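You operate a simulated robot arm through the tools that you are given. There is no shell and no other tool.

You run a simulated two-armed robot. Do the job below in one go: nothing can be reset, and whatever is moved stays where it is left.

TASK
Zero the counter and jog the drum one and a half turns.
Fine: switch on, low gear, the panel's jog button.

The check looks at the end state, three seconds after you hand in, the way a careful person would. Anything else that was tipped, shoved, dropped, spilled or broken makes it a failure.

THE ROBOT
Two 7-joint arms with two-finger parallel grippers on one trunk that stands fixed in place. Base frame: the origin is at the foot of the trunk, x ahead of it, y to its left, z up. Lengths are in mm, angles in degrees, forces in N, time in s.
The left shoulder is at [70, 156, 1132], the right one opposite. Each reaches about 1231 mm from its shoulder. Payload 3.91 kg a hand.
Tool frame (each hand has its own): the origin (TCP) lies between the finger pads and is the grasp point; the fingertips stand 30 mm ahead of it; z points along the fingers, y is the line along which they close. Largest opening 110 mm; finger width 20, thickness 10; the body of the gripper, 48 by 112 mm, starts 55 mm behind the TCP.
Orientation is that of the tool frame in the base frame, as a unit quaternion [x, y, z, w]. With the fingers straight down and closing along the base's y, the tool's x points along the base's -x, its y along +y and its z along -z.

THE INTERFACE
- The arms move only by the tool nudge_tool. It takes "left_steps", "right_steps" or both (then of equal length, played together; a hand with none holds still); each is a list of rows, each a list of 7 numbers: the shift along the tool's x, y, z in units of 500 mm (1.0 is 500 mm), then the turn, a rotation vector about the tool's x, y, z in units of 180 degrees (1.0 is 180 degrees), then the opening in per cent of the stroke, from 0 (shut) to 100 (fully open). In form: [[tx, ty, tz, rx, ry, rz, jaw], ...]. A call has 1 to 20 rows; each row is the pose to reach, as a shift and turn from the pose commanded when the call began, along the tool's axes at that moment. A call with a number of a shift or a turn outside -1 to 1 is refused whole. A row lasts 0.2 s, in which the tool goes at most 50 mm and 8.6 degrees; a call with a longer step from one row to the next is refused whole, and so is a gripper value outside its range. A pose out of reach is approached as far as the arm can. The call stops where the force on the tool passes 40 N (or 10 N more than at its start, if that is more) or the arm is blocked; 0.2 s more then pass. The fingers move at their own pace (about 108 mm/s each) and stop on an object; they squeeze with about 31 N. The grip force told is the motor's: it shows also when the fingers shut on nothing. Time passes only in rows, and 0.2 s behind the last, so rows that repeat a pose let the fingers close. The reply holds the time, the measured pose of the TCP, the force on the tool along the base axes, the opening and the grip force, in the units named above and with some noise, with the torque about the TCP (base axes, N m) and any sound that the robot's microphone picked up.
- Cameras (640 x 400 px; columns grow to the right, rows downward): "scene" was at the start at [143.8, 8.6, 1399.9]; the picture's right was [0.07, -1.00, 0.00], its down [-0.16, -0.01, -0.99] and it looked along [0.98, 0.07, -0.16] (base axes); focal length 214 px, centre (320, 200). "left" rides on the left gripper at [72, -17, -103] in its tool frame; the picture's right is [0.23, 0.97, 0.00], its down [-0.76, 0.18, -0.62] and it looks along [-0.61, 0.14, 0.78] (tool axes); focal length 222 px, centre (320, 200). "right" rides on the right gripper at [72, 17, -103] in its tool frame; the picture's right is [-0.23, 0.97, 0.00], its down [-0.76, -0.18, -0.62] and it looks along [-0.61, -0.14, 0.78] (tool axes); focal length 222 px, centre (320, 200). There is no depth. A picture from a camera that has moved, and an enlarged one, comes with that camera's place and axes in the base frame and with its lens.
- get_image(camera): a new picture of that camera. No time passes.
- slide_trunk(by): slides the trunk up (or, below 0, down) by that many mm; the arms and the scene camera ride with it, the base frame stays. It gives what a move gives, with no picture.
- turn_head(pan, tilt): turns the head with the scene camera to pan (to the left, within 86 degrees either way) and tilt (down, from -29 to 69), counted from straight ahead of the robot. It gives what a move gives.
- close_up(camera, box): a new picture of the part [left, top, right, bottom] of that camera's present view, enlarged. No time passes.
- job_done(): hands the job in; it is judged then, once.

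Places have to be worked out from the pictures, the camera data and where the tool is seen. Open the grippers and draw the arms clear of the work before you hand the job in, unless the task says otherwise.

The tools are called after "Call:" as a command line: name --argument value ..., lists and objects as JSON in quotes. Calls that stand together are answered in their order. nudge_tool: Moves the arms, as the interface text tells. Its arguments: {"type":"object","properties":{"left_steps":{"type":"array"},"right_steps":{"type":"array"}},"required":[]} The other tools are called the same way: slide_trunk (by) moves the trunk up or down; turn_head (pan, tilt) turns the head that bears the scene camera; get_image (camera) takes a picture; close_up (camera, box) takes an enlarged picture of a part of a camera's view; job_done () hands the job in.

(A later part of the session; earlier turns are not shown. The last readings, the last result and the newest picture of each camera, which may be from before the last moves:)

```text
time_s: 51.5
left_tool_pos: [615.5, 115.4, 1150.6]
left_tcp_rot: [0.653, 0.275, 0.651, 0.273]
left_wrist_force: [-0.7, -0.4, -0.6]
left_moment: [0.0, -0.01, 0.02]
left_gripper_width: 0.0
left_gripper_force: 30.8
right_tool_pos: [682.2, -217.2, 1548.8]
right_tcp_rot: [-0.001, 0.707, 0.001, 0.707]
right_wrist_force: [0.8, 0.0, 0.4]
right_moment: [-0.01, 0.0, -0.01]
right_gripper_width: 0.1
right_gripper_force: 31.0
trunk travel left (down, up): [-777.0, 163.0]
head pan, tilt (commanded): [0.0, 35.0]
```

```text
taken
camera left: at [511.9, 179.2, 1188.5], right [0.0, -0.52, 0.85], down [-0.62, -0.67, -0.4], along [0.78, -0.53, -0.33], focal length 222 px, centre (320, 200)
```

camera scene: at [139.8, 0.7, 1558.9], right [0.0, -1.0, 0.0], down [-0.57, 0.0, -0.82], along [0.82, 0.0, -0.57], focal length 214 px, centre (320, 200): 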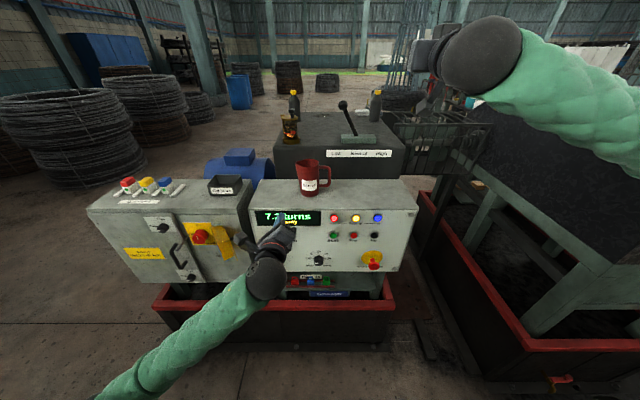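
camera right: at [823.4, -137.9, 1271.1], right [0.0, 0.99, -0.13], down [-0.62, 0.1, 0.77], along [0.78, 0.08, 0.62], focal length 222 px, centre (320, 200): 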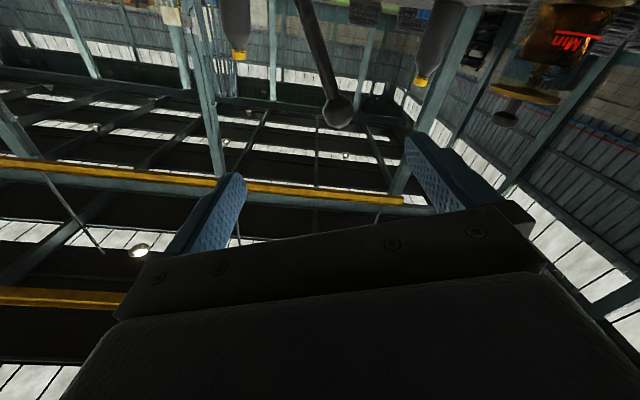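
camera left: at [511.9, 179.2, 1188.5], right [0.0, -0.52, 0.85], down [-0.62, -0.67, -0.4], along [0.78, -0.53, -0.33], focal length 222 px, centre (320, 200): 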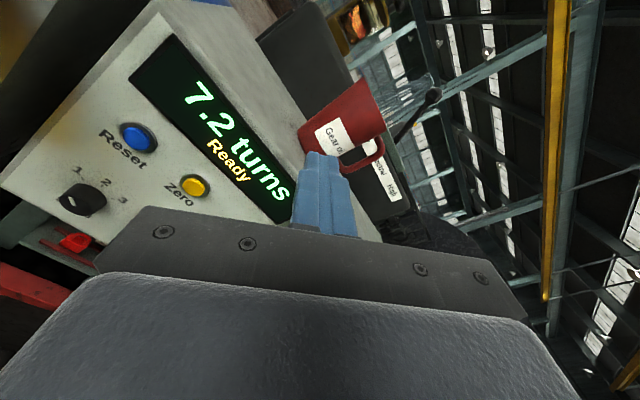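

The left camera puts Zero at about (768, 119, 942). I'll bring the left fingertip to about 70 mm in front of Zero and lower the right hand in front of the Jog column in parallel.

Call:
nudge_tool --left_steps '[[-0.0574, -0.0605, 0.0218, 0, 0, 0, 0], [-0.1149, -0.121, 0.0436, 0, 0, 0, 0], [-0.1723, -0.1815, 0.0654, 0, 0, 0, 0], [-0.2298, -0.242, 0.0872, 0, 0, 0, 0], [-0.2872, -0.3025, 0.109, 0, 0, 0, 0], [-0.2872, -0.3025, 0.109, 0, 0, 0, 0], [-0.2872, -0.3025, 0.109, 0, 0, 0, 0], [-0.2872, -0.3025, 0.109, 0, 0, 0, 0], [-0.2872, -0.3025, 0.109, 0, 0, 0, 0], [-0.2872, -0.3025, 0.109, 0, 0, 0, 0]]' --right_steps '[[0.0978, 0, 0, 0, 0, 0, 0], [0.1956, 0, 0, 0, 0, 0, 0], [0.2934, 0, 0, 0, 0, 0, 0], [0.3912, 0, 0, 0, 0, 0, 0], [0.489, 0, 0, 0, 0, 0, 0], [0.5868, 0, 0, 0, 0, 0, 0], [0.6846, 0, 0, 0, 0, 0, 0], [0.7824, 0, 0, 0, 0, 0, 0], [0.8802, 0, 0, 0, 0, 0, 0], [0.978, 0, 0, 0, 0, 0, 0]]'

Call:
get_image --camera "scene"

Call:
get_image --camera "left"

Call:
get_image --camera "right"

```text
time_s: 53.9
left_tool_pos: [670.6, 122.9, 943.7]
left_tcp_rot: [0.652, 0.276, 0.65, 0.276]
left_wrist_force: [-0.2, -0.1, -0.4]
left_moment: [0.0, 0.0, -0.04]
left_gripper_width: 0.0
left_gripper_force: 31.4
right_tool_pos: [710.1, -230.5, 1337.5]
right_tcp_rot: [0.252, 0.671, -0.051, 0.695]
right_wrist_force: [-0.8, 0.1, 0.5]
right_moment: [0.0, -0.02, -0.03]
right_gripper_width: 0.0
right_gripper_force: 31.2
right hand out of reach, approached as far as the arm can: row 3, 4, 5, 6, 7, 8, 9, 10
trunk travel left (down, up): [-777.0, 163.0]
head pan, tilt (commanded): [0.0, 35.0]
stopped in row 10 (right hand): the arm was blocked; the commanded pose is now the measured one
```

```text
taken
camera scene: at [140.6, 6.2, 1558.7], right [0.0, -1.0, 0.0], down [-0.57, 0.0, -0.82], along [0.82, 0.0, -0.57], focal length 214 px, centre (320, 200)
```

scene: 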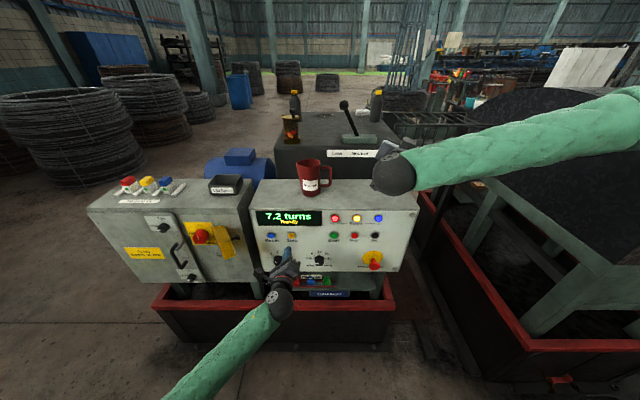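

```text
taken
camera left: at [567.4, 186.7, 982.3], right [0.0, -0.52, 0.86], down [-0.63, -0.67, -0.4], along [0.78, -0.54, -0.32], focal length 222 px, centre (320, 200)
```

left: 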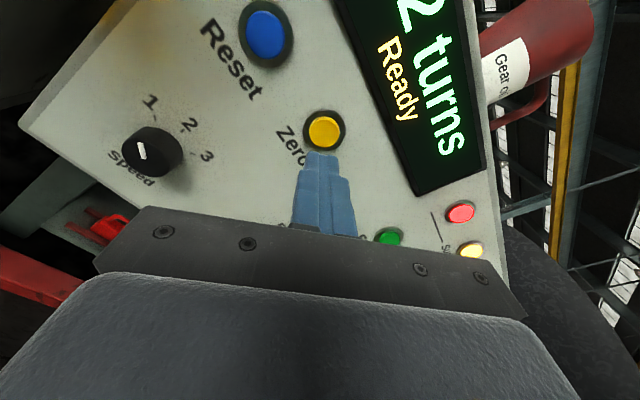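

```text
taken
camera right: at [630.6, -153.3, 1275.4], right [0.38, 0.79, 0.49], down [-0.71, -0.1, 0.7], along [0.6, -0.61, 0.52], focal length 222 px, centre (320, 200)
```

right: 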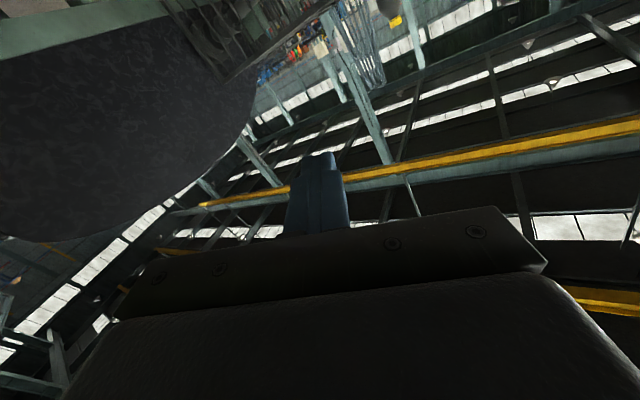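

The right arm met a reach limit again and stopped safely at (710, -231, 1337), touching nothing. The left hand is lined up with Zero, so I'll use the left hand for both buttons and approach Zero now, stopping just short.

Call:
nudge_tool --left_steps '[[-0.0043, 0.007, 0.03, 0, 0, 0, 0], [-0.0043, 0.007, 0.06, 0, 0, 0, 0], [-0.0043, 0.007, 0.09, 0, 0, 0, 0], [-0.0043, 0.007, 0.1, 0, 0, 0, 0]]'

Call:
get_image --camera "left"

Call:
close_up --camera "scene" --box '[240, 195, 400, 295]'

```text
time_s: 54.9
left_tool_pos: [720.3, 116.8, 944.5]
left_tcp_rot: [0.652, 0.273, 0.651, 0.276]
left_wrist_force: [0.6, 0.7, 0.5]
left_moment: [0.01, 0.01, 0.01]
left_gripper_width: 0.0
left_gripper_force: 31.2
right_tool_pos: [709.8, -232.4, 1337.0]
right_tcp_rot: [0.251, 0.672, -0.05, 0.695]
right_wrist_force: [0.0, 0.3, -0.2]
right_moment: [0.01, -0.03, -0.01]
right_gripper_width: 0.0
right_gripper_force: 30.9
trunk travel left (down, up): [-777.0, 163.0]
head pan, tilt (commanded): [0.0, 35.0]
```

```text
taken
camera left: at [617.4, 181.8, 983.3], right [0.0, -0.52, 0.86], down [-0.63, -0.67, -0.4], along [0.78, -0.54, -0.32], focal length 222 px, centre (320, 200)
```

left: 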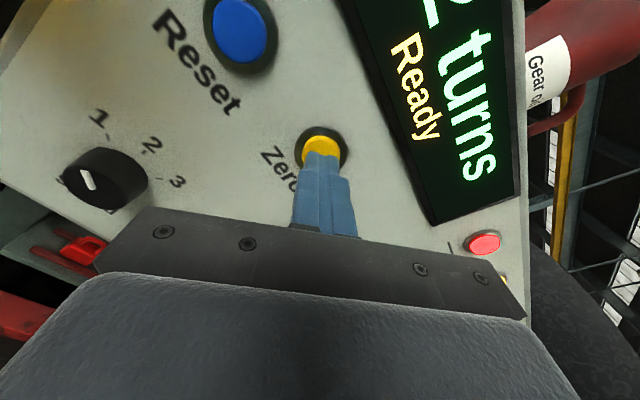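

```text
4.00 times, centred on (320, 245) of scene
camera zoom: at [139.9, 3.8, 1558.8], right [0.0, -1.0, 0.0], down [-0.57, 0.0, -0.82], along [0.82, 0.0, -0.57], focal length 858 px, centre (320, 20)
```

zoom: 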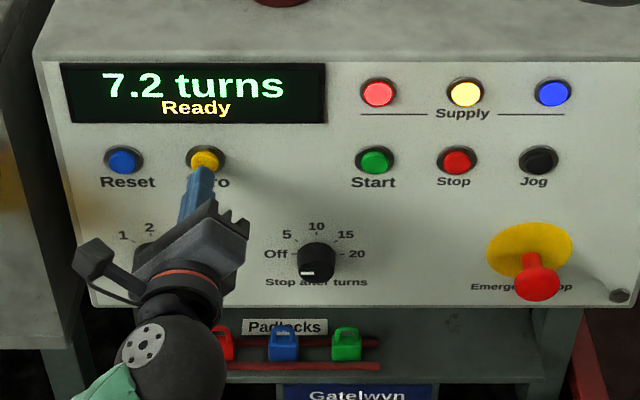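

The fingertip is right on the Zero cap, about 10–15 mm off it. I'll press in 3 mm increments.

Call:
nudge_tool --left_steps '[[0, 0, 0.01, 0, 0, 0, 0], [0, 0, 0.016, 0, 0, 0, 0], [0, 0, 0.022, 0, 0, 0, 0], [0, 0, 0.028, 0, 0, 0, 0], [0, 0, 0.034, 0, 0, 0, 0]]'

Call:
close_up --camera "scene" --box '[240, 195, 400, 295]'

```text
time_s: 56.1
left_tool_pos: [735.8, 116.2, 945.6]
left_tcp_rot: [0.653, 0.273, 0.651, 0.275]
left_wrist_force: [-7.8, -1.4, -3.6]
left_moment: [-0.01, 0.1, -0.03]
left_gripper_width: 0.1
left_gripper_force: 31.0
right_tool_pos: [708.8, -233.0, 1336.2]
right_tcp_rot: [0.252, 0.672, -0.049, 0.695]
right_wrist_force: [0.8, -0.8, -0.3]
right_moment: [0.0, 0.01, 0.01]
right_gripper_width: 0.0
right_gripper_force: 31.0
trunk travel left (down, up): [-777.0, 163.0]
head pan, tilt (commanded): [0.0, 35.0]
heard: click
```

```text
4.00 times, centred on (320, 245) of scene
camera zoom: at [138.5, 2.0, 1558.9], right [0.0, -1.0, 0.0], down [-0.57, 0.0, -0.82], along [0.82, 0.0, -0.57], focal length 858 px, centre (320, 20)
```

zoom: 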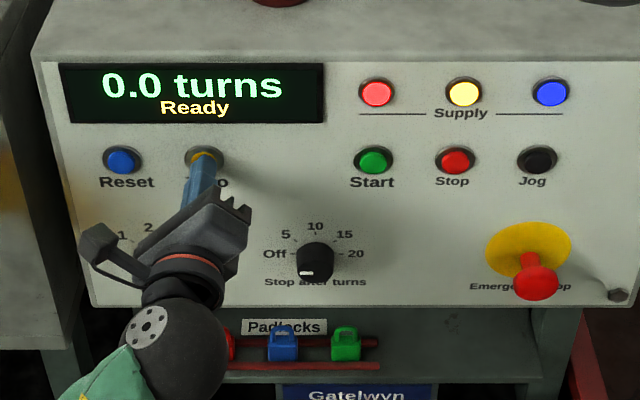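

The counter reads 0.0 after a click. I'll retract the left hand from Zero and at the same time ease the right hand up and back, out of the way.

Call:
nudge_tool --left_steps '[[0, 0, -0.03, 0, 0, 0, 0], [0, 0, -0.08, 0, 0, 0, 0], [0, 0, -0.13, 0, 0, 0, 0], [0, 0, -0.17, 0, 0, 0, 0]]' --right_steps '[[-0.0685, -0.021, -0.016, 0, 0, 0, 0], [-0.137, -0.043, -0.033, 0, 0, 0, 0], [-0.2055, -0.064, -0.049, 0, 0, 0, 0], [-0.274, -0.085, -0.065, 0, 0, 0, 0]]'

Call:
get_image --camera "scene"

```text
time_s: 57.1
left_tool_pos: [649.5, 116.0, 949.2]
left_tcp_rot: [0.652, 0.273, 0.651, 0.275]
left_wrist_force: [-0.7, 0.1, 0.6]
left_moment: [0.01, 0.01, 0.0]
left_gripper_width: 0.2
left_gripper_force: 31.1
right_tool_pos: [648.2, -294.8, 1455.6]
right_tcp_rot: [0.252, 0.672, -0.048, 0.695]
right_wrist_force: [-0.4, 0.0, 0.2]
right_moment: [0.02, 0.02, -0.01]
right_gripper_width: 0.0
right_gripper_force: 30.9
trunk travel left (down, up): [-777.0, 163.0]
head pan, tilt (commanded): [0.0, 35.0]
```

```text
taken
camera scene: at [137.2, 1.1, 1559.1], right [0.0, -1.0, 0.0], down [-0.57, 0.0, -0.82], along [0.82, 0.0, -0.57], focal length 214 px, centre (320, 200)
```

scene: 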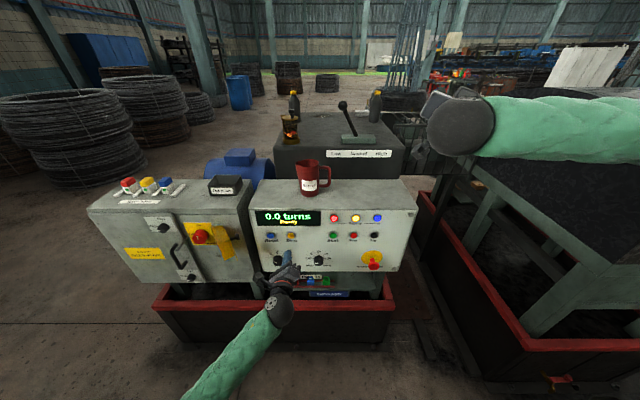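

Both hands are clear. I'll slide the left hand across to the Jog column at x≈650, well in front of the panel.

Call:
nudge_tool --left_steps '[[-0.06025, 0.0578, 0, 0, 0, 0, 0], [-0.1205, 0.1156, 0, 0, 0, 0, 0], [-0.18075, 0.1734, 0, 0, 0, 0, 0], [-0.241, 0.2312, 0, 0, 0, 0, 0], [-0.30125, 0.289, 0, 0, 0, 0, 0], [-0.3615, 0.3469, 0, 0, 0, 0, 0], [-0.42175, 0.4047, 0, 0, 0, 0, 0], [-0.482, 0.4625, 0, 0, 0, 0, 0]]'

Call:
get_image --camera "scene"

Call:
get_image --camera "left"

```text
time_s: 59.1
left_tool_pos: [650.0, -197.5, 921.6]
left_tcp_rot: [0.66, 0.261, 0.655, 0.26]
left_wrist_force: [-0.5, 0.6, 0.4]
left_moment: [0.0, 0.0, 0.02]
left_gripper_width: 0.0
left_gripper_force: 31.6
right_tool_pos: [648.3, -293.0, 1454.9]
right_tcp_rot: [0.251, 0.672, -0.048, 0.695]
right_wrist_force: [0.0, -0.1, 0.6]
right_moment: [-0.03, 0.0, 0.04]
right_gripper_width: 0.2
right_gripper_force: 31.0
trunk travel left (down, up): [-777.0, 163.0]
head pan, tilt (commanded): [0.0, 35.0]
stopped in row 8 (left hand): the arm was blocked; the commanded pose is now the measured one
```

```text
taken
camera scene: at [139.0, 2.6, 1558.9], right [0.0, -1.0, 0.0], down [-0.57, 0.0, -0.82], along [0.82, 0.0, -0.57], focal length 214 px, centre (320, 200)
```

scene: 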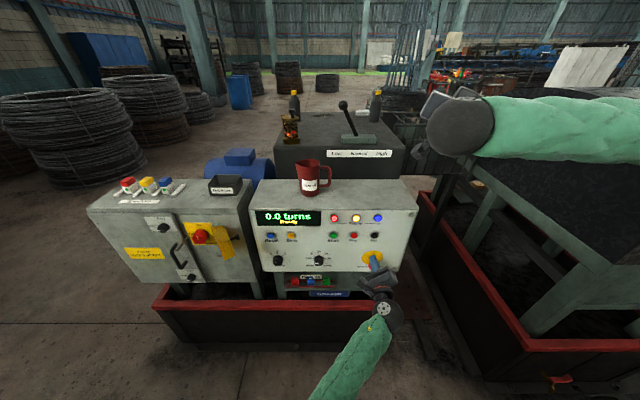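

```text
taken
camera left: at [545.8, -136.1, 963.1], right [0.0, -0.55, 0.83], down [-0.63, -0.65, -0.43], along [0.78, -0.52, -0.35], focal length 222 px, centre (320, 200)
```

left: 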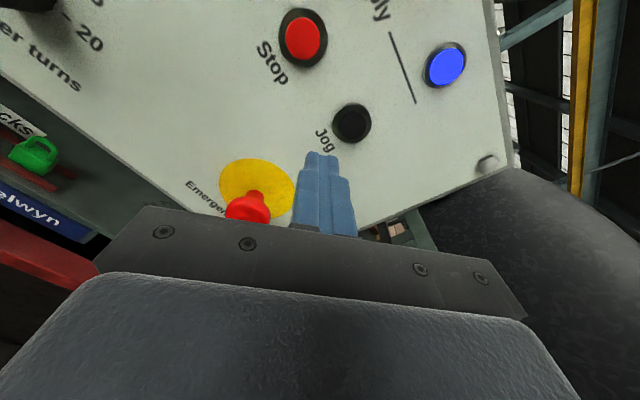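

The left arm was blocked by its own body at (650, -197, 922), a little short of target; nothing external was touched. Reaching further forward should free it, so I'll go forward first and then trim onto Jog at (768, -218.5, 945).

Call:
nudge_tool --left_steps '[[0, 0, 0.03, 0, 0, 0, 0], [0, 0, 0.06, 0, 0, 0, 0], [0.004, 0.03, 0.08, 0, 0, 0, 0], [0.0075, 0.062, 0.08, 0, 0, 0, 0], [0.0075, 0.062, 0.08, 0, 0, 0, 0]]'

Call:
get_image --camera "left"

```text
time_s: 60.5
left_tool_pos: [685.0, -192.0, 907.1]
left_tcp_rot: [0.672, 0.246, 0.657, 0.236]
left_wrist_force: [-0.2, 0.8, 0.1]
left_moment: [0.01, -0.02, -0.02]
left_gripper_width: 0.0
left_gripper_force: 31.2
right_tool_pos: [650.5, -293.1, 1454.8]
right_tcp_rot: [0.252, 0.672, -0.049, 0.695]
right_wrist_force: [0.5, 0.2, 0.1]
right_moment: [0.0, 0.0, 0.02]
right_gripper_width: 0.0
right_gripper_force: 31.2
trunk travel left (down, up): [-777.0, 163.0]
head pan, tilt (commanded): [0.0, 35.0]
stopped in row 5 (left hand): the arm was blocked; the commanded pose is now the measured one
```

```text
taken
camera left: at [581.2, -133.0, 954.1], right [0.02, -0.6, 0.8], down [-0.63, -0.63, -0.46], along [0.78, -0.49, -0.39], focal length 222 px, centre (320, 200)
```

left: 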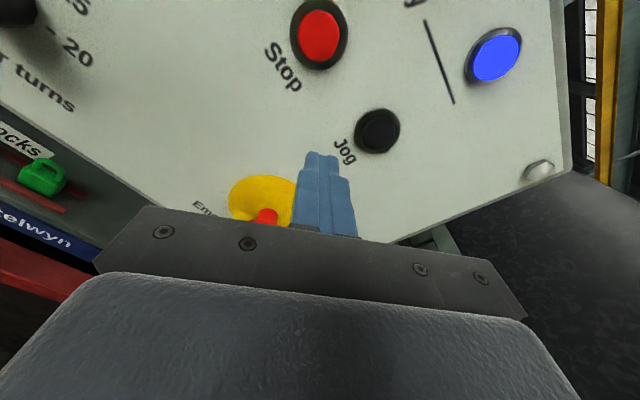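

The left elbow is pressing on the trunk in this cross-body pose. I'll back the hand off toward y≈-100, then yaw it to point right so the wrist stays further left, and reach Jog at an angle.

Call:
nudge_tool --left_steps '[[0.0575, -0.0302, -0.0236, 0, 0, 0, 0], [0.115, -0.0605, -0.0472, 0, 0, 0, 0], [0.1725, -0.0907, -0.0708, 0, 0, 0, 0]]'

Call:
get_image --camera "scene"

```text
time_s: 61.3
left_tool_pos: [651.4, -103.0, 946.8]
left_tcp_rot: [0.671, 0.247, 0.657, 0.238]
left_wrist_force: [0.2, 0.8, -0.6]
left_moment: [0.01, 0.0, -0.02]
left_gripper_width: 0.1
left_gripper_force: 30.9
right_tool_pos: [650.9, -293.2, 1454.2]
right_tcp_rot: [0.253, 0.672, -0.05, 0.695]
right_wrist_force: [-0.2, 0.3, -1.3]
right_moment: [0.0, 0.04, 0.01]
right_gripper_width: 0.0
right_gripper_force: 31.0
trunk travel left (down, up): [-777.0, 163.0]
head pan, tilt (commanded): [0.0, 35.0]
```

```text
taken
camera scene: at [138.9, 2.7, 1558.9], right [0.0, -1.0, 0.0], down [-0.57, 0.0, -0.82], along [0.82, 0.0, -0.57], focal length 214 px, centre (320, 200)
```

scene: 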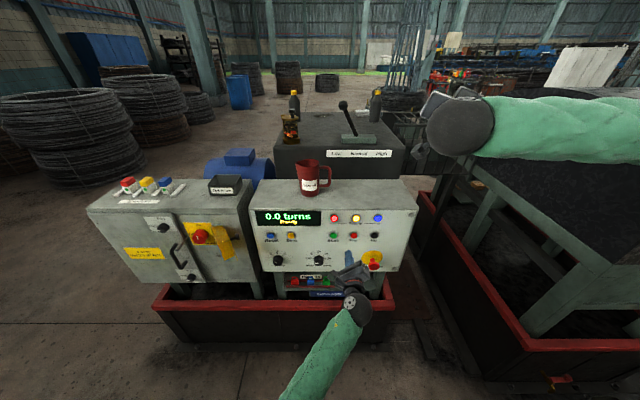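

The left hand is free at (651, -103, 947). Now I'll yaw it about 35° to the right in place.

Call:
nudge_tool --left_steps '[[0, 0, 0, -0.0298, -0.0249, 0.0009, 0], [0, 0, 0, -0.0596, -0.0498, 0.0019, 0], [0, 0, 0, -0.0895, -0.0747, 0.0028, 0], [0, 0, 0, -0.1193, -0.0996, 0.0038, 0], [0, 0, 0, -0.1491, -0.1245, 0.0047, 0]]'

Call:
get_image --camera "scene"

Call:
get_image --camera "left"

```text
time_s: 62.5
left_tool_pos: [649.4, -101.7, 944.8]
left_tcp_rot: [0.714, 0.033, 0.555, 0.425]
left_wrist_force: [0.2, 0.8, -0.6]
left_moment: [-0.02, -0.03, -0.05]
left_gripper_width: 0.2
left_gripper_force: 30.6
right_tool_pos: [649.6, -292.5, 1454.6]
right_tcp_rot: [0.251, 0.672, -0.048, 0.695]
right_wrist_force: [0.3, 0.1, 0.1]
right_moment: [-0.01, -0.07, -0.01]
right_gripper_width: 0.0
right_gripper_force: 30.2
trunk travel left (down, up): [-777.0, 163.0]
head pan, tilt (commanded): [0.0, 35.0]
```

```text
taken
camera scene: at [140.0, 2.8, 1558.7], right [0.0, -1.0, 0.0], down [-0.57, 0.0, -0.82], along [0.82, 0.0, -0.57], focal length 214 px, centre (320, 200)
```

scene: 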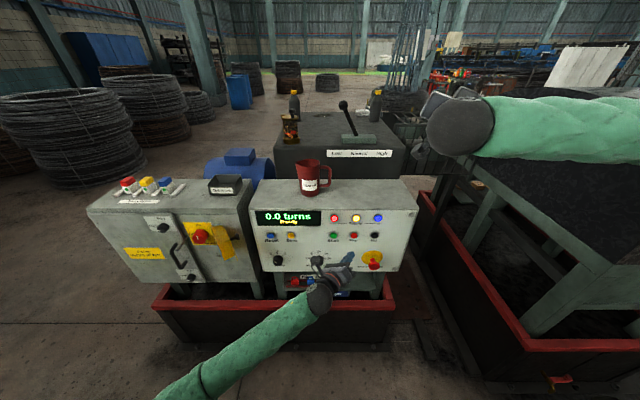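

```text
taken
camera left: at [599.7, 4.7, 992.8], right [-0.33, -0.5, 0.8], down [-0.88, -0.15, -0.45], along [0.35, -0.85, -0.39], focal length 222 px, centre (320, 200)
```

left: 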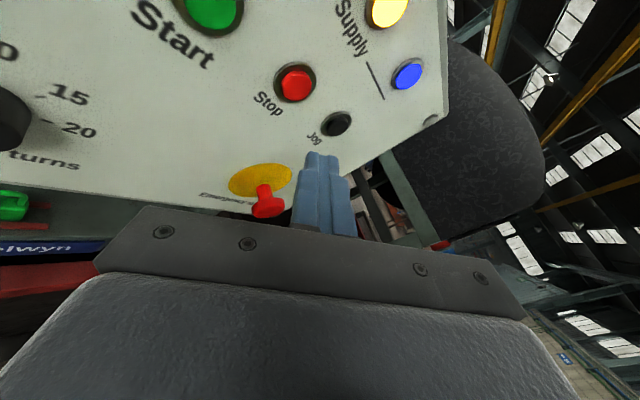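

The yawed pose is reachable, and Jog is straight ahead of the fingertip. I'll move to a pre-press point with the tip about 45 mm in front of Jog.

Call:
nudge_tool --left_steps '[[-0.0275, 0.0349, 0.0633, 0, 0, 0, 0], [-0.0551, 0.0697, 0.1267, 0, 0, 0, 0], [-0.0826, 0.1046, 0.19, 0, 0, 0, 0], [-0.0826, 0.1046, 0.19, 0, 0, 0, 0]]'

Call:
get_image --camera "left"

Call:
close_up --camera "scene" --box '[240, 195, 430, 310]'

```text
time_s: 63.5
left_tool_pos: [688.3, -213.1, 945.6]
left_tcp_rot: [0.714, 0.032, 0.556, 0.425]
left_wrist_force: [-0.3, -0.4, 0.7]
left_moment: [0.01, -0.02, 0.0]
left_gripper_width: 0.1
left_gripper_force: 31.2
right_tool_pos: [649.6, -292.6, 1454.2]
right_tcp_rot: [0.252, 0.672, -0.048, 0.695]
right_wrist_force: [-0.3, 0.4, -0.2]
right_moment: [0.0, 0.01, 0.0]
right_gripper_width: 0.2
right_gripper_force: 30.8
trunk travel left (down, up): [-777.0, 163.0]
head pan, tilt (commanded): [0.0, 35.0]
```

```text
taken
camera left: at [637.7, -106.9, 992.6], right [-0.33, -0.5, 0.8], down [-0.88, -0.15, -0.46], along [0.35, -0.85, -0.39], focal length 222 px, centre (320, 200)
```

left: 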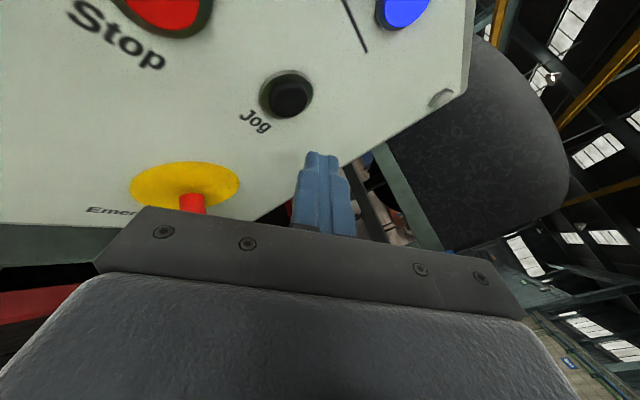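

```text
3.37 times, centred on (335, 252) of scene
camera zoom: at [139.3, 3.0, 1558.9], right [0.0, -1.0, 0.0], down [-0.57, 0.0, -0.82], along [0.82, 0.0, -0.57], focal length 722 px, centre (270, 23)
```

zoom: 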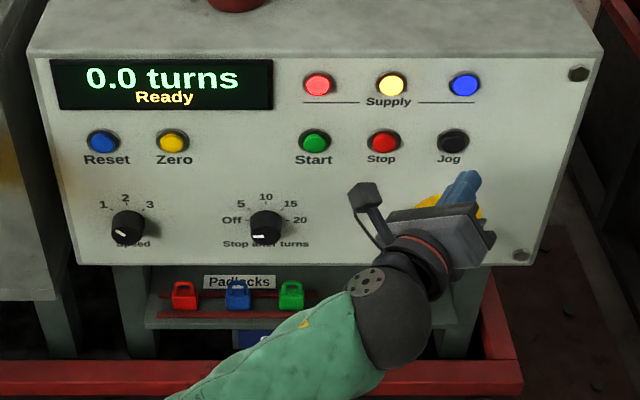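

Jog is at about (765, -220, 946), directly ahead in +x. I'll advance along base +x to within a few millimetres of contact.

Call:
nudge_tool --left_steps '[[0.01145, -0.01274, 0.02462, 0, 0, 0, 0], [0.02291, -0.02548, 0.04924, 0, 0, 0, 0], [0.02825, -0.03142, 0.06072, 0, 0, 0, 0]]'

Call:
get_image --camera "left"

Call:
close_up --camera "scene" --box '[240, 195, 430, 310]'

```text
time_s: 64.3
left_tool_pos: [724.1, -212.0, 944.3]
left_tcp_rot: [0.714, 0.034, 0.556, 0.424]
left_wrist_force: [0.3, -0.6, 0.1]
left_moment: [0.0, -0.03, 0.02]
left_gripper_width: 0.0
left_gripper_force: 31.0
right_tool_pos: [650.0, -293.4, 1454.8]
right_tcp_rot: [0.253, 0.672, -0.049, 0.694]
right_wrist_force: [0.5, -0.6, 0.1]
right_moment: [0.03, -0.02, 0.02]
right_gripper_width: 0.0
right_gripper_force: 31.2
trunk travel left (down, up): [-777.0, 163.0]
head pan, tilt (commanded): [0.0, 35.0]
```

```text
taken
camera left: at [675.2, -105.5, 991.7], right [-0.33, -0.5, 0.8], down [-0.88, -0.15, -0.46], along [0.35, -0.85, -0.39], focal length 222 px, centre (320, 200)
```

left: 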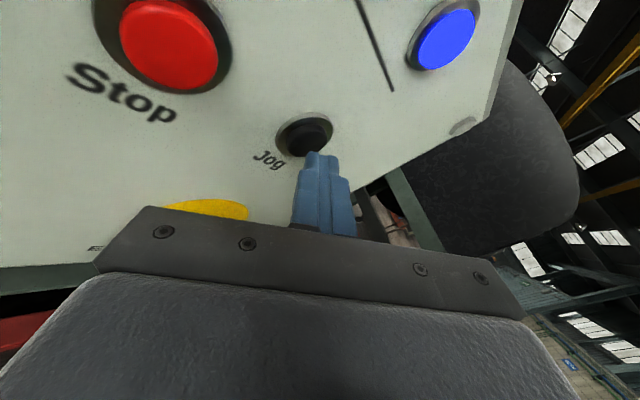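

```text
3.37 times, centred on (335, 252) of scene
camera zoom: at [139.4, 1.9, 1558.9], right [0.0, -1.0, 0.0], down [-0.57, 0.0, -0.82], along [0.82, 0.0, -0.57], focal length 722 px, centre (270, 23)
```

zoom: 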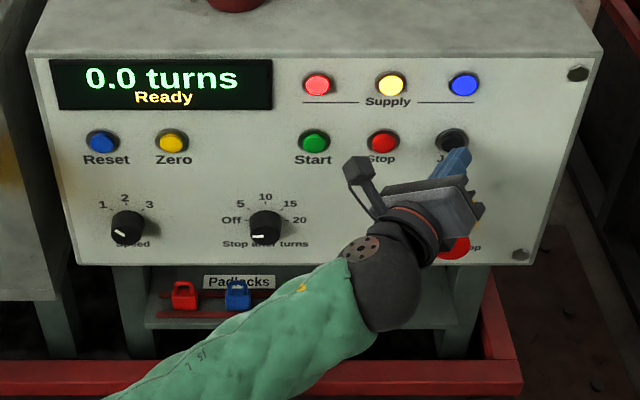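

The leading corner of the fingertip is over Jog with about 3 mm to go. I'll press in small steps and watch the display and sounds.

Call:
nudge_tool --left_steps '[[0.00382, -0.00425, 0.00821, 0, 0, 0, 0], [0.00611, -0.00679, 0.01313, 0, 0, 0, 0], [0.00764, -0.00849, 0.01641, 0, 0, 0, 0]]'

Call:
close_up --camera "scene" --box '[240, 195, 430, 310]'

```text
time_s: 65.1
left_tool_pos: [734.7, -212.8, 945.0]
left_tcp_rot: [0.714, 0.032, 0.556, 0.424]
left_wrist_force: [-8.3, -0.1, -2.1]
left_moment: [0.0, 0.04, -0.09]
left_gripper_width: 0.0
left_gripper_force: 30.8
right_tool_pos: [649.4, -294.6, 1456.1]
right_tcp_rot: [0.252, 0.672, -0.049, 0.695]
right_wrist_force: [0.3, -0.8, -0.7]
right_moment: [-0.01, -0.02, 0.0]
right_gripper_width: 0.1
right_gripper_force: 30.7
trunk travel left (down, up): [-777.0, 163.0]
head pan, tilt (commanded): [0.0, 35.0]
heard: click
```

```text
3.37 times, centred on (335, 252) of scene
camera zoom: at [138.6, 1.9, 1558.9], right [0.0, -1.0, 0.0], down [-0.57, 0.0, -0.82], along [0.82, 0.0, -0.57], focal length 722 px, centre (270, 23)
```

zoom: 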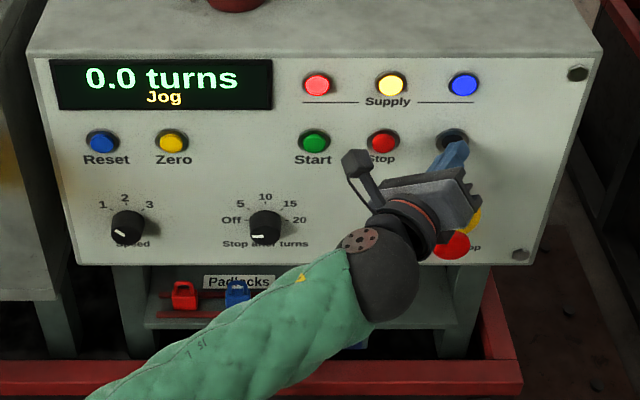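

Jog is engaged and the display shows "Jog". I'll hold for about 1.2 s and read the count to find the speed.

Call:
nudge_tool --left_steps '[[0, 0, 0, 0, 0, 0, 0], [0, 0, 0, 0, 0, 0, 0], [0, 0, 0, 0, 0, 0, 0], [0, 0, 0, 0, 0, 0, 0], [0, 0, 0, 0, 0, 0, 0]]'

Call:
close_up --camera "scene" --box '[240, 195, 430, 310]'

```text
time_s: 66.3
left_tool_pos: [735.7, -211.6, 945.6]
left_tcp_rot: [0.714, 0.034, 0.557, 0.424]
left_wrist_force: [-9.4, 0.3, 0.0]
left_moment: [0.01, -0.04, -0.05]
left_gripper_width: 0.4
left_gripper_force: 31.1
right_tool_pos: [648.2, -294.4, 1456.3]
right_tcp_rot: [0.251, 0.672, -0.048, 0.695]
right_wrist_force: [0.4, 1.2, -0.6]
right_moment: [0.0, 0.01, 0.0]
right_gripper_width: 0.1
right_gripper_force: 31.0
trunk travel left (down, up): [-777.0, 163.0]
head pan, tilt (commanded): [0.0, 35.0]
```

```text
3.37 times, centred on (335, 252) of scene
camera zoom: at [138.4, 2.1, 1559.0], right [0.0, -1.0, 0.0], down [-0.57, 0.0, -0.82], along [0.82, 0.0, -0.57], focal length 722 px, centre (270, 23)
```

zoom: 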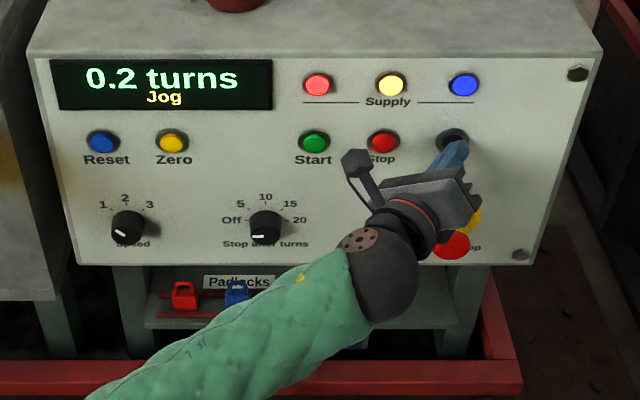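

It reads 0.2 turns after roughly 1.4 s. I'll continue holding in measured bursts to pin down the rate.

Call:
nudge_tool --left_steps '[[0, 0, 0, 0, 0, 0, 0], [0, 0, 0, 0, 0, 0, 0], [0, 0, 0, 0, 0, 0, 0], [0, 0, 0, 0, 0, 0, 0], [0, 0, 0, 0, 0, 0, 0], [0, 0, 0, 0, 0, 0, 0], [0, 0, 0, 0, 0, 0, 0], [0, 0, 0, 0, 0, 0, 0], [0, 0, 0, 0, 0, 0, 0]]'

Call:
close_up --camera "scene" --box '[240, 195, 430, 310]'

```text
time_s: 68.3
left_tool_pos: [734.2, -210.9, 947.0]
left_tcp_rot: [0.714, 0.032, 0.556, 0.425]
left_wrist_force: [-9.3, 0.7, -0.4]
left_moment: [0.03, 0.0, -0.05]
left_gripper_width: 0.0
left_gripper_force: 30.8
right_tool_pos: [648.9, -293.8, 1455.5]
right_tcp_rot: [0.252, 0.672, -0.049, 0.695]
right_wrist_force: [-0.6, 0.2, 0.0]
right_moment: [-0.01, 0.01, -0.02]
right_gripper_width: 0.0
right_gripper_force: 31.7
trunk travel left (down, up): [-777.0, 163.0]
head pan, tilt (commanded): [0.0, 35.0]
```

```text
3.37 times, centred on (335, 252) of scene
camera zoom: at [138.5, 2.1, 1559.0], right [0.0, -1.0, 0.0], down [-0.57, 0.0, -0.82], along [0.82, 0.0, -0.57], focal length 722 px, centre (270, 23)
```

zoom: 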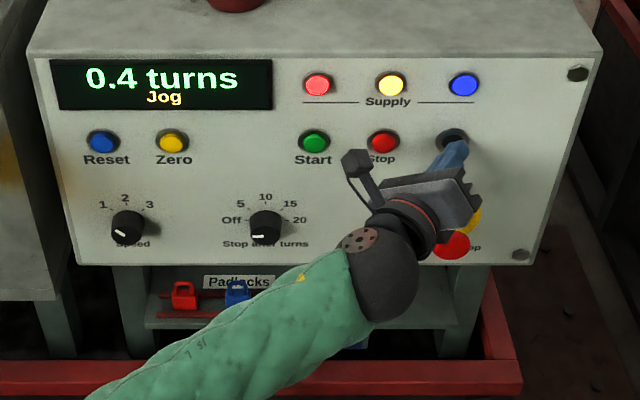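

It reads 0.4 at 68.3 s, so the rate is roughly 0.11–0.13 turns/s. I'll hold for 4 s more.

Call:
nudge_tool --left_steps '[[0, 0, 0, 0, 0, 0, 0], [0, 0, 0, 0, 0, 0, 0], [0, 0, 0, 0, 0, 0, 0], [0, 0, 0, 0, 0, 0, 0], [0, 0, 0, 0, 0, 0, 0], [0, 0, 0, 0, 0, 0, 0], [0, 0, 0, 0, 0, 0, 0], [0, 0, 0, 0, 0, 0, 0], [0, 0, 0, 0, 0, 0, 0], [0, 0, 0, 0, 0, 0, 0], [0, 0, 0, 0, 0, 0, 0], [0, 0, 0, 0, 0, 0, 0], [0, 0, 0, 0, 0, 0, 0], [0, 0, 0, 0, 0, 0, 0], [0, 0, 0, 0, 0, 0, 0], [0, 0, 0, 0, 0, 0, 0], [0, 0, 0, 0, 0, 0, 0], [0, 0, 0, 0, 0, 0, 0], [0, 0, 0, 0, 0, 0, 0]]'

Call:
close_up --camera "scene" --box '[240, 195, 430, 310]'

```text
time_s: 72.3
left_tool_pos: [734.7, -211.3, 945.7]
left_tcp_rot: [0.714, 0.032, 0.556, 0.425]
left_wrist_force: [-8.4, 0.2, 0.0]
left_moment: [0.02, -0.04, -0.05]
left_gripper_width: 0.2
left_gripper_force: 30.7
right_tool_pos: [648.9, -294.0, 1455.3]
right_tcp_rot: [0.252, 0.672, -0.049, 0.695]
right_wrist_force: [0.6, 1.1, -0.3]
right_moment: [-0.02, -0.01, 0.0]
right_gripper_width: 0.0
right_gripper_force: 31.1
trunk travel left (down, up): [-777.0, 163.0]
head pan, tilt (commanded): [0.0, 35.0]
```

```text
3.37 times, centred on (335, 252) of scene
camera zoom: at [138.4, 2.1, 1559.0], right [0.0, -1.0, 0.0], down [-0.57, 0.0, -0.82], along [0.82, 0.0, -0.57], focal length 722 px, centre (270, 23)
```

zoom: 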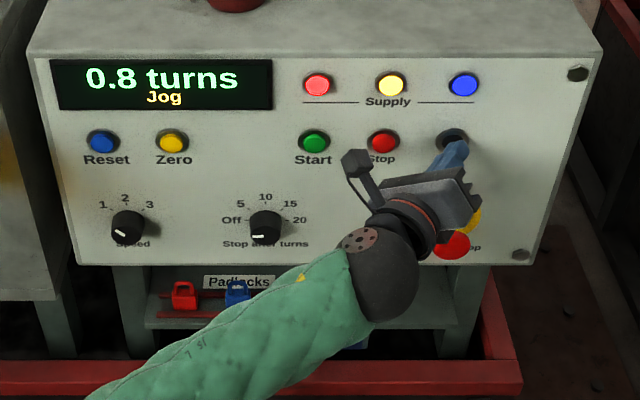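

It reads 0.8 at 72.3 s, so the rate is about 0.11 turns/s. I'll time a digit change with very short holds to predict 1.50 more exactly.

Call:
nudge_tool --left_steps '[[0, 0, 0, 0, 0, 0, 0]]'

Call:
close_up --camera "scene" --box '[250, 205, 330, 245]'

```text
time_s: 72.7
left_tool_pos: [735.3, -211.5, 947.4]
left_tcp_rot: [0.714, 0.033, 0.556, 0.425]
left_wrist_force: [-9.4, 0.1, 0.1]
left_moment: [0.01, -0.02, -0.06]
left_gripper_width: 0.2
left_gripper_force: 31.2
right_tool_pos: [648.8, -294.2, 1453.8]
right_tcp_rot: [0.251, 0.672, -0.047, 0.695]
right_wrist_force: [0.1, 0.1, -0.1]
right_moment: [-0.01, -0.03, 0.01]
right_gripper_width: 0.1
right_gripper_force: 30.7
trunk travel left (down, up): [-777.0, 163.0]
head pan, tilt (commanded): [0.0, 35.0]
```

```text
8.00 times, centred on (290, 225) of scene
camera zoom: at [138.5, 2.1, 1559.0], right [0.0, -1.0, 0.0], down [-0.57, 0.0, -0.82], along [0.82, 0.0, -0.57], focal length 1716 px, centre (560, 0)
```

zoom: 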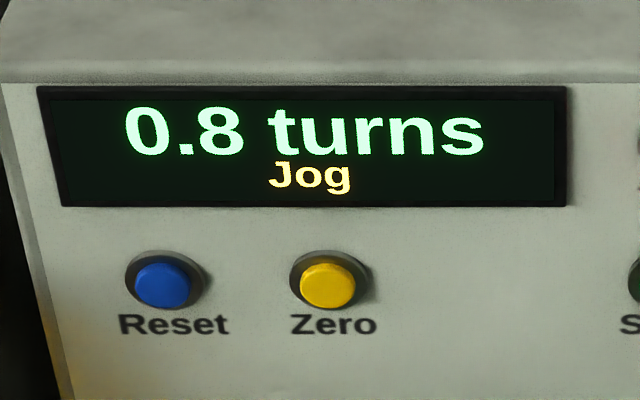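

Still 0.8 at 72.7 s. I'll step another short hold.

Call:
nudge_tool --left_steps '[[0, 0, 0, 0, 0, 0, 0]]'

Call:
close_up --camera "scene" --box '[250, 205, 330, 245]'

```text
time_s: 73.1
left_tool_pos: [735.0, -211.2, 946.0]
left_tcp_rot: [0.714, 0.033, 0.556, 0.424]
left_wrist_force: [-9.7, -0.1, 0.8]
left_moment: [0.04, 0.0, -0.03]
left_gripper_width: 0.0
left_gripper_force: 31.2
right_tool_pos: [648.5, -293.8, 1455.0]
right_tcp_rot: [0.253, 0.672, -0.048, 0.695]
right_wrist_force: [0.1, 0.4, -0.8]
right_moment: [-0.01, 0.0, 0.02]
right_gripper_width: 0.0
right_gripper_force: 31.0
trunk travel left (down, up): [-777.0, 163.0]
head pan, tilt (commanded): [0.0, 35.0]
```

```text
8.00 times, centred on (290, 225) of scene
camera zoom: at [138.4, 2.1, 1559.0], right [0.0, -1.0, 0.0], down [-0.57, 0.0, -0.82], along [0.82, 0.0, -0.57], focal length 1716 px, centre (560, 0)
```

zoom: 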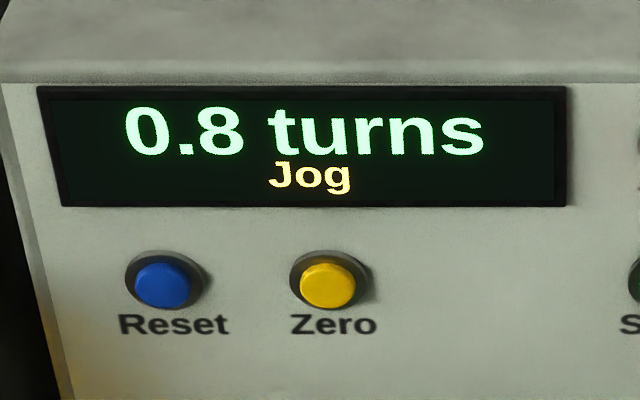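

Still 0.8 at 73.1 s. Another short hold.

Call:
nudge_tool --left_steps '[[0, 0, 0, 0, 0, 0, 0]]'

Call:
close_up --camera "scene" --box '[250, 205, 330, 245]'

```text
time_s: 73.5
left_tool_pos: [736.3, -212.2, 946.6]
left_tcp_rot: [0.714, 0.032, 0.556, 0.425]
left_wrist_force: [-9.1, 0.7, -0.3]
left_moment: [0.01, 0.03, -0.04]
left_gripper_width: 0.1
left_gripper_force: 31.3
right_tool_pos: [649.4, -292.7, 1454.5]
right_tcp_rot: [0.252, 0.672, -0.049, 0.695]
right_wrist_force: [0.1, 0.3, -0.7]
right_moment: [0.01, 0.0, -0.03]
right_gripper_width: 0.2
right_gripper_force: 31.1
trunk travel left (down, up): [-777.0, 163.0]
head pan, tilt (commanded): [0.0, 35.0]
```

```text
8.00 times, centred on (290, 225) of scene
camera zoom: at [138.4, 2.1, 1559.0], right [0.0, -1.0, 0.0], down [-0.57, 0.0, -0.82], along [0.82, 0.0, -0.57], focal length 1716 px, centre (560, 0)
```

zoom: 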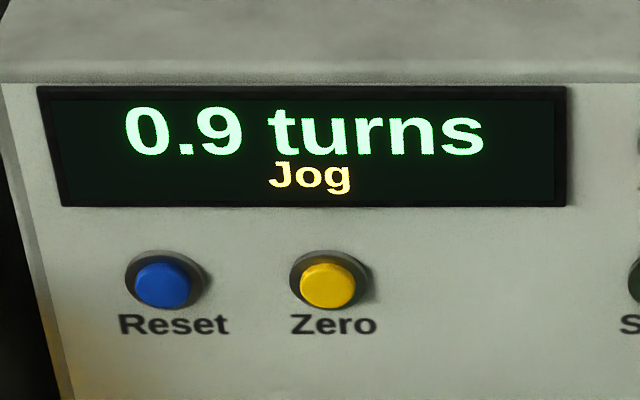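

The digit changed to 0.9 between 73.1 and 73.5 s. That gives 0.10 turns/s and predicts 1.50 at about t=79.7 s. I'll hold for 4.2 s and then time another digit change.

Call:
nudge_tool --left_steps '[[0, 0, 0, 0, 0, 0, 0], [0, 0, 0, 0, 0, 0, 0], [0, 0, 0, 0, 0, 0, 0], [0, 0, 0, 0, 0, 0, 0], [0, 0, 0, 0, 0, 0, 0], [0, 0, 0, 0, 0, 0, 0], [0, 0, 0, 0, 0, 0, 0], [0, 0, 0, 0, 0, 0, 0], [0, 0, 0, 0, 0, 0, 0], [0, 0, 0, 0, 0, 0, 0], [0, 0, 0, 0, 0, 0, 0], [0, 0, 0, 0, 0, 0, 0], [0, 0, 0, 0, 0, 0, 0], [0, 0, 0, 0, 0, 0, 0], [0, 0, 0, 0, 0, 0, 0], [0, 0, 0, 0, 0, 0, 0], [0, 0, 0, 0, 0, 0, 0], [0, 0, 0, 0, 0, 0, 0], [0, 0, 0, 0, 0, 0, 0], [0, 0, 0, 0, 0, 0, 0]]'

Call:
close_up --camera "scene" --box '[250, 205, 330, 245]'

```text
time_s: 77.7
left_tool_pos: [735.5, -211.5, 945.5]
left_tcp_rot: [0.714, 0.032, 0.556, 0.425]
left_wrist_force: [-8.3, 0.7, 0.0]
left_moment: [0.0, -0.01, -0.07]
left_gripper_width: 0.1
left_gripper_force: 31.4
right_tool_pos: [648.0, -293.0, 1454.7]
right_tcp_rot: [0.252, 0.672, -0.05, 0.695]
right_wrist_force: [-0.6, 0.6, 0.2]
right_moment: [0.0, 0.0, -0.01]
right_gripper_width: 0.0
right_gripper_force: 31.3
trunk travel left (down, up): [-777.0, 163.0]
head pan, tilt (commanded): [0.0, 35.0]
```

```text
8.00 times, centred on (290, 225) of scene
camera zoom: at [138.4, 2.1, 1559.0], right [0.0, -1.0, 0.0], down [-0.57, 0.0, -0.82], along [0.82, 0.0, -0.57], focal length 1716 px, centre (560, 0)
```

zoom: 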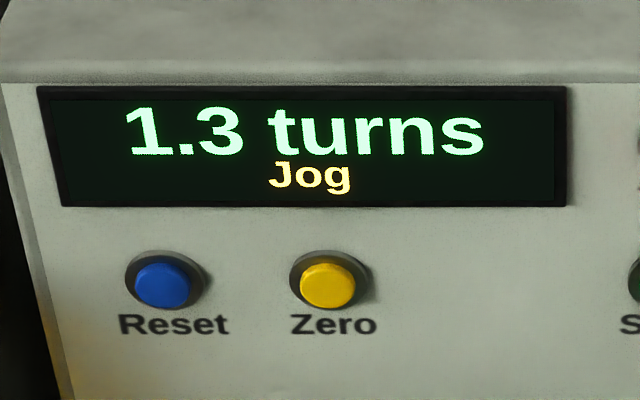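

It reads 1.3 at 77.7 s, as predicted. I'll use short holds to time the change to 1.4.

Call:
nudge_tool --left_steps '[[0, 0, 0, 0, 0, 0, 0]]'

Call:
close_up --camera "scene" --box '[250, 205, 330, 245]'

```text
time_s: 78.1
left_tool_pos: [734.8, -212.3, 946.2]
left_tcp_rot: [0.714, 0.033, 0.556, 0.424]
left_wrist_force: [-9.1, -0.8, -0.3]
left_moment: [0.0, 0.0, -0.07]
left_gripper_width: 0.0
left_gripper_force: 31.3
right_tool_pos: [648.1, -294.3, 1454.6]
right_tcp_rot: [0.252, 0.672, -0.048, 0.695]
right_wrist_force: [-0.1, -0.5, -0.9]
right_moment: [-0.01, -0.03, 0.01]
right_gripper_width: 0.2
right_gripper_force: 31.2
trunk travel left (down, up): [-777.0, 163.0]
head pan, tilt (commanded): [0.0, 35.0]
```

```text
8.00 times, centred on (290, 225) of scene
camera zoom: at [138.4, 2.1, 1559.0], right [0.0, -1.0, 0.0], down [-0.57, 0.0, -0.82], along [0.82, 0.0, -0.57], focal length 1716 px, centre (560, 0)
```

zoom: 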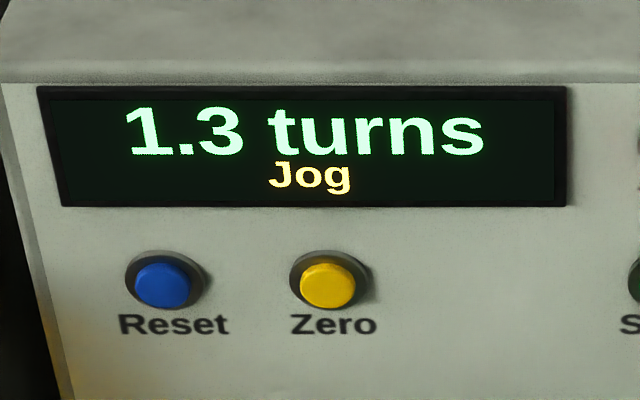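

Still 1.3 at 78.1 s. One more short hold.

Call:
nudge_tool --left_steps '[[0, 0, 0, 0, 0, 0, 0]]'

Call:
close_up --camera "scene" --box '[250, 205, 330, 245]'

```text
time_s: 78.5
left_tool_pos: [734.9, -212.8, 945.4]
left_tcp_rot: [0.714, 0.032, 0.556, 0.424]
left_wrist_force: [-9.0, 0.1, 0.0]
left_moment: [-0.02, -0.04, -0.07]
left_gripper_width: 0.0
left_gripper_force: 30.9
right_tool_pos: [649.4, -293.1, 1454.7]
right_tcp_rot: [0.253, 0.672, -0.049, 0.695]
right_wrist_force: [0.0, -0.1, 0.2]
right_moment: [-0.01, 0.01, 0.0]
right_gripper_width: 0.0
right_gripper_force: 30.4
trunk travel left (down, up): [-777.0, 163.0]
head pan, tilt (commanded): [0.0, 35.0]
```

```text
8.00 times, centred on (290, 225) of scene
camera zoom: at [138.5, 2.1, 1559.0], right [0.0, -1.0, 0.0], down [-0.57, 0.0, -0.82], along [0.82, 0.0, -0.57], focal length 1716 px, centre (560, 0)
```

zoom: 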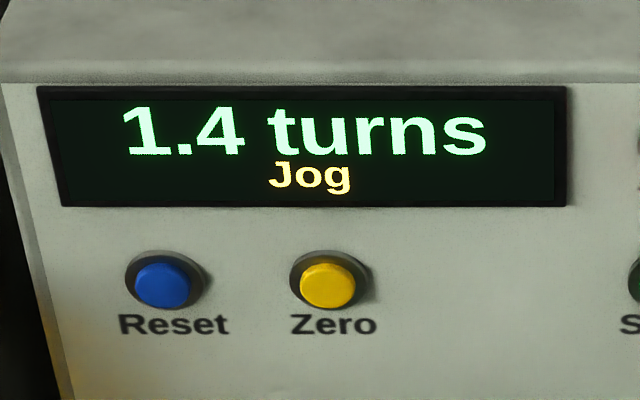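

It changed to 1.4 between 78.1 and 78.5 s, confirming 0.10 turns/s and 1.50 at about 79.7 s. I'll hold for exactly 1.0 s more, then pull the finger straight back off the button in the same call.

Call:
nudge_tool --left_steps '[[0, 0, 0, 0, 0, 0, 0], [0, 0, 0, 0, 0, 0, 0], [0, 0, 0, 0, 0, 0, 0], [0, 0, 0, 0, 0, 0, 0], [0, 0, 0, 0, 0, 0, 0], [-0.01909, 0.02123, -0.04103, 0, 0, 0, 0], [-0.0458, 0.051, -0.0985, 0, 0, 0, 0]]'

Call:
close_up --camera "scene" --box '[240, 195, 430, 310]'

```text
time_s: 80.1
left_tool_pos: [673.5, -210.3, 950.2]
left_tcp_rot: [0.714, 0.033, 0.557, 0.424]
left_wrist_force: [0.0, -0.3, -0.2]
left_moment: [0.01, 0.03, 0.01]
left_gripper_width: 0.1
left_gripper_force: 31.1
right_tool_pos: [648.2, -294.6, 1455.4]
right_tcp_rot: [0.253, 0.672, -0.05, 0.695]
right_wrist_force: [0.2, 0.3, 0.1]
right_moment: [-0.01, -0.02, 0.0]
right_gripper_width: 0.2
right_gripper_force: 31.0
trunk travel left (down, up): [-777.0, 163.0]
head pan, tilt (commanded): [0.0, 35.0]
```

```text
3.37 times, centred on (335, 252) of scene
camera zoom: at [138.1, 2.1, 1559.1], right [0.0, -1.0, 0.0], down [-0.57, 0.0, -0.82], along [0.82, 0.0, -0.57], focal length 722 px, centre (270, 23)
```

zoom: 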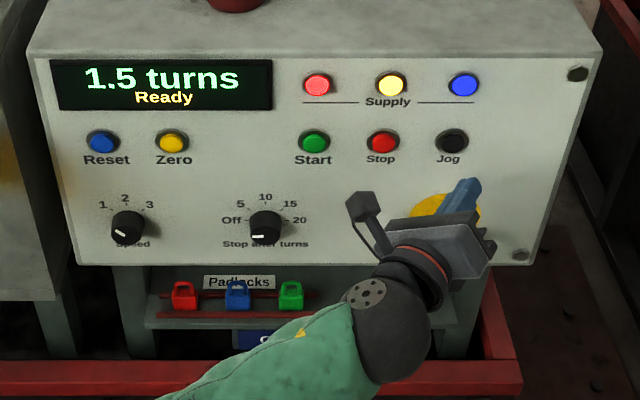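

The display reads 1.5 turns, Ready, and the drum has stopped. I'll now draw the left hand back left along the path already used.

Call:
nudge_tool --left_steps '[[0.0309, -0.0387, -0.0571, 0, 0, 0, 0], [0.0619, -0.0773, -0.1143, 0, 0, 0, 0], [0.0928, -0.116, -0.1714, 0, 0, 0, 0]]'

Call:
nudge_tool --left_steps '[[0, 0, 0, 0.0298, 0.0249, -0.0009, 0], [0, 0, 0, 0.0596, 0.0498, -0.0019, 0], [0, 0, 0, 0.0895, 0.0747, -0.0028, 0], [0, 0, 0, 0.1193, 0.0996, -0.0038, 0], [0, 0, 0, 0.1491, 0.1245, -0.0047, 0]]'

Call:
get_image --camera "scene"

```text
time_s: 80.9
left_tool_pos: [645.7, -104.2, 947.4]
left_tcp_rot: [0.714, 0.032, 0.556, 0.425]
left_wrist_force: [0.3, 0.1, 0.0]
left_moment: [-0.01, 0.02, -0.01]
left_gripper_width: 0.0
left_gripper_force: 31.1
right_tool_pos: [649.5, -292.8, 1454.4]
right_tcp_rot: [0.252, 0.672, -0.049, 0.695]
right_wrist_force: [-0.4, 0.9, -0.5]
right_moment: [0.03, 0.0, 0.02]
right_gripper_width: 0.1
right_gripper_force: 31.1
trunk travel left (down, up): [-777.0, 163.0]
head pan, tilt (commanded): [0.0, 35.0]
```

```text
time_s: 82.1
left_tool_pos: [648.1, -103.4, 946.9]
left_tcp_rot: [0.671, 0.247, 0.658, 0.236]
left_wrist_force: [-0.1, 0.2, 0.3]
left_moment: [0.02, -0.01, 0.02]
left_gripper_width: 0.0
left_gripper_force: 30.7
right_tool_pos: [649.6, -294.5, 1455.4]
right_tcp_rot: [0.253, 0.672, -0.051, 0.694]
right_wrist_force: [0.7, 0.1, 0.0]
right_moment: [-0.02, -0.01, 0.04]
right_gripper_width: 0.1
right_gripper_force: 31.4
trunk travel left (down, up): [-777.0, 163.0]
head pan, tilt (commanded): [0.0, 35.0]
```

```text
taken
camera scene: at [139.1, 1.1, 1558.9], right [0.0, -1.0, 0.0], down [-0.57, 0.0, -0.82], along [0.82, 0.0, -0.57], focal length 214 px, centre (320, 200)
```

scene: 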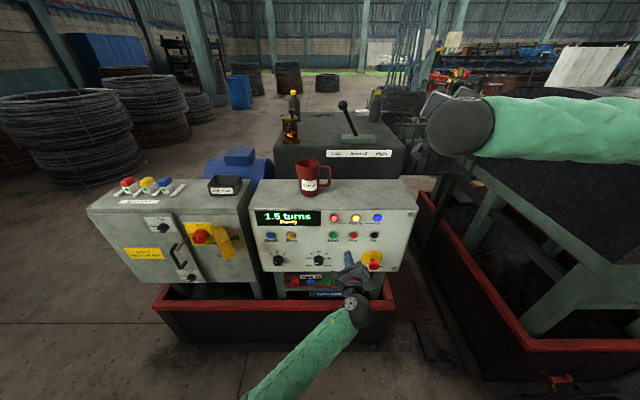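

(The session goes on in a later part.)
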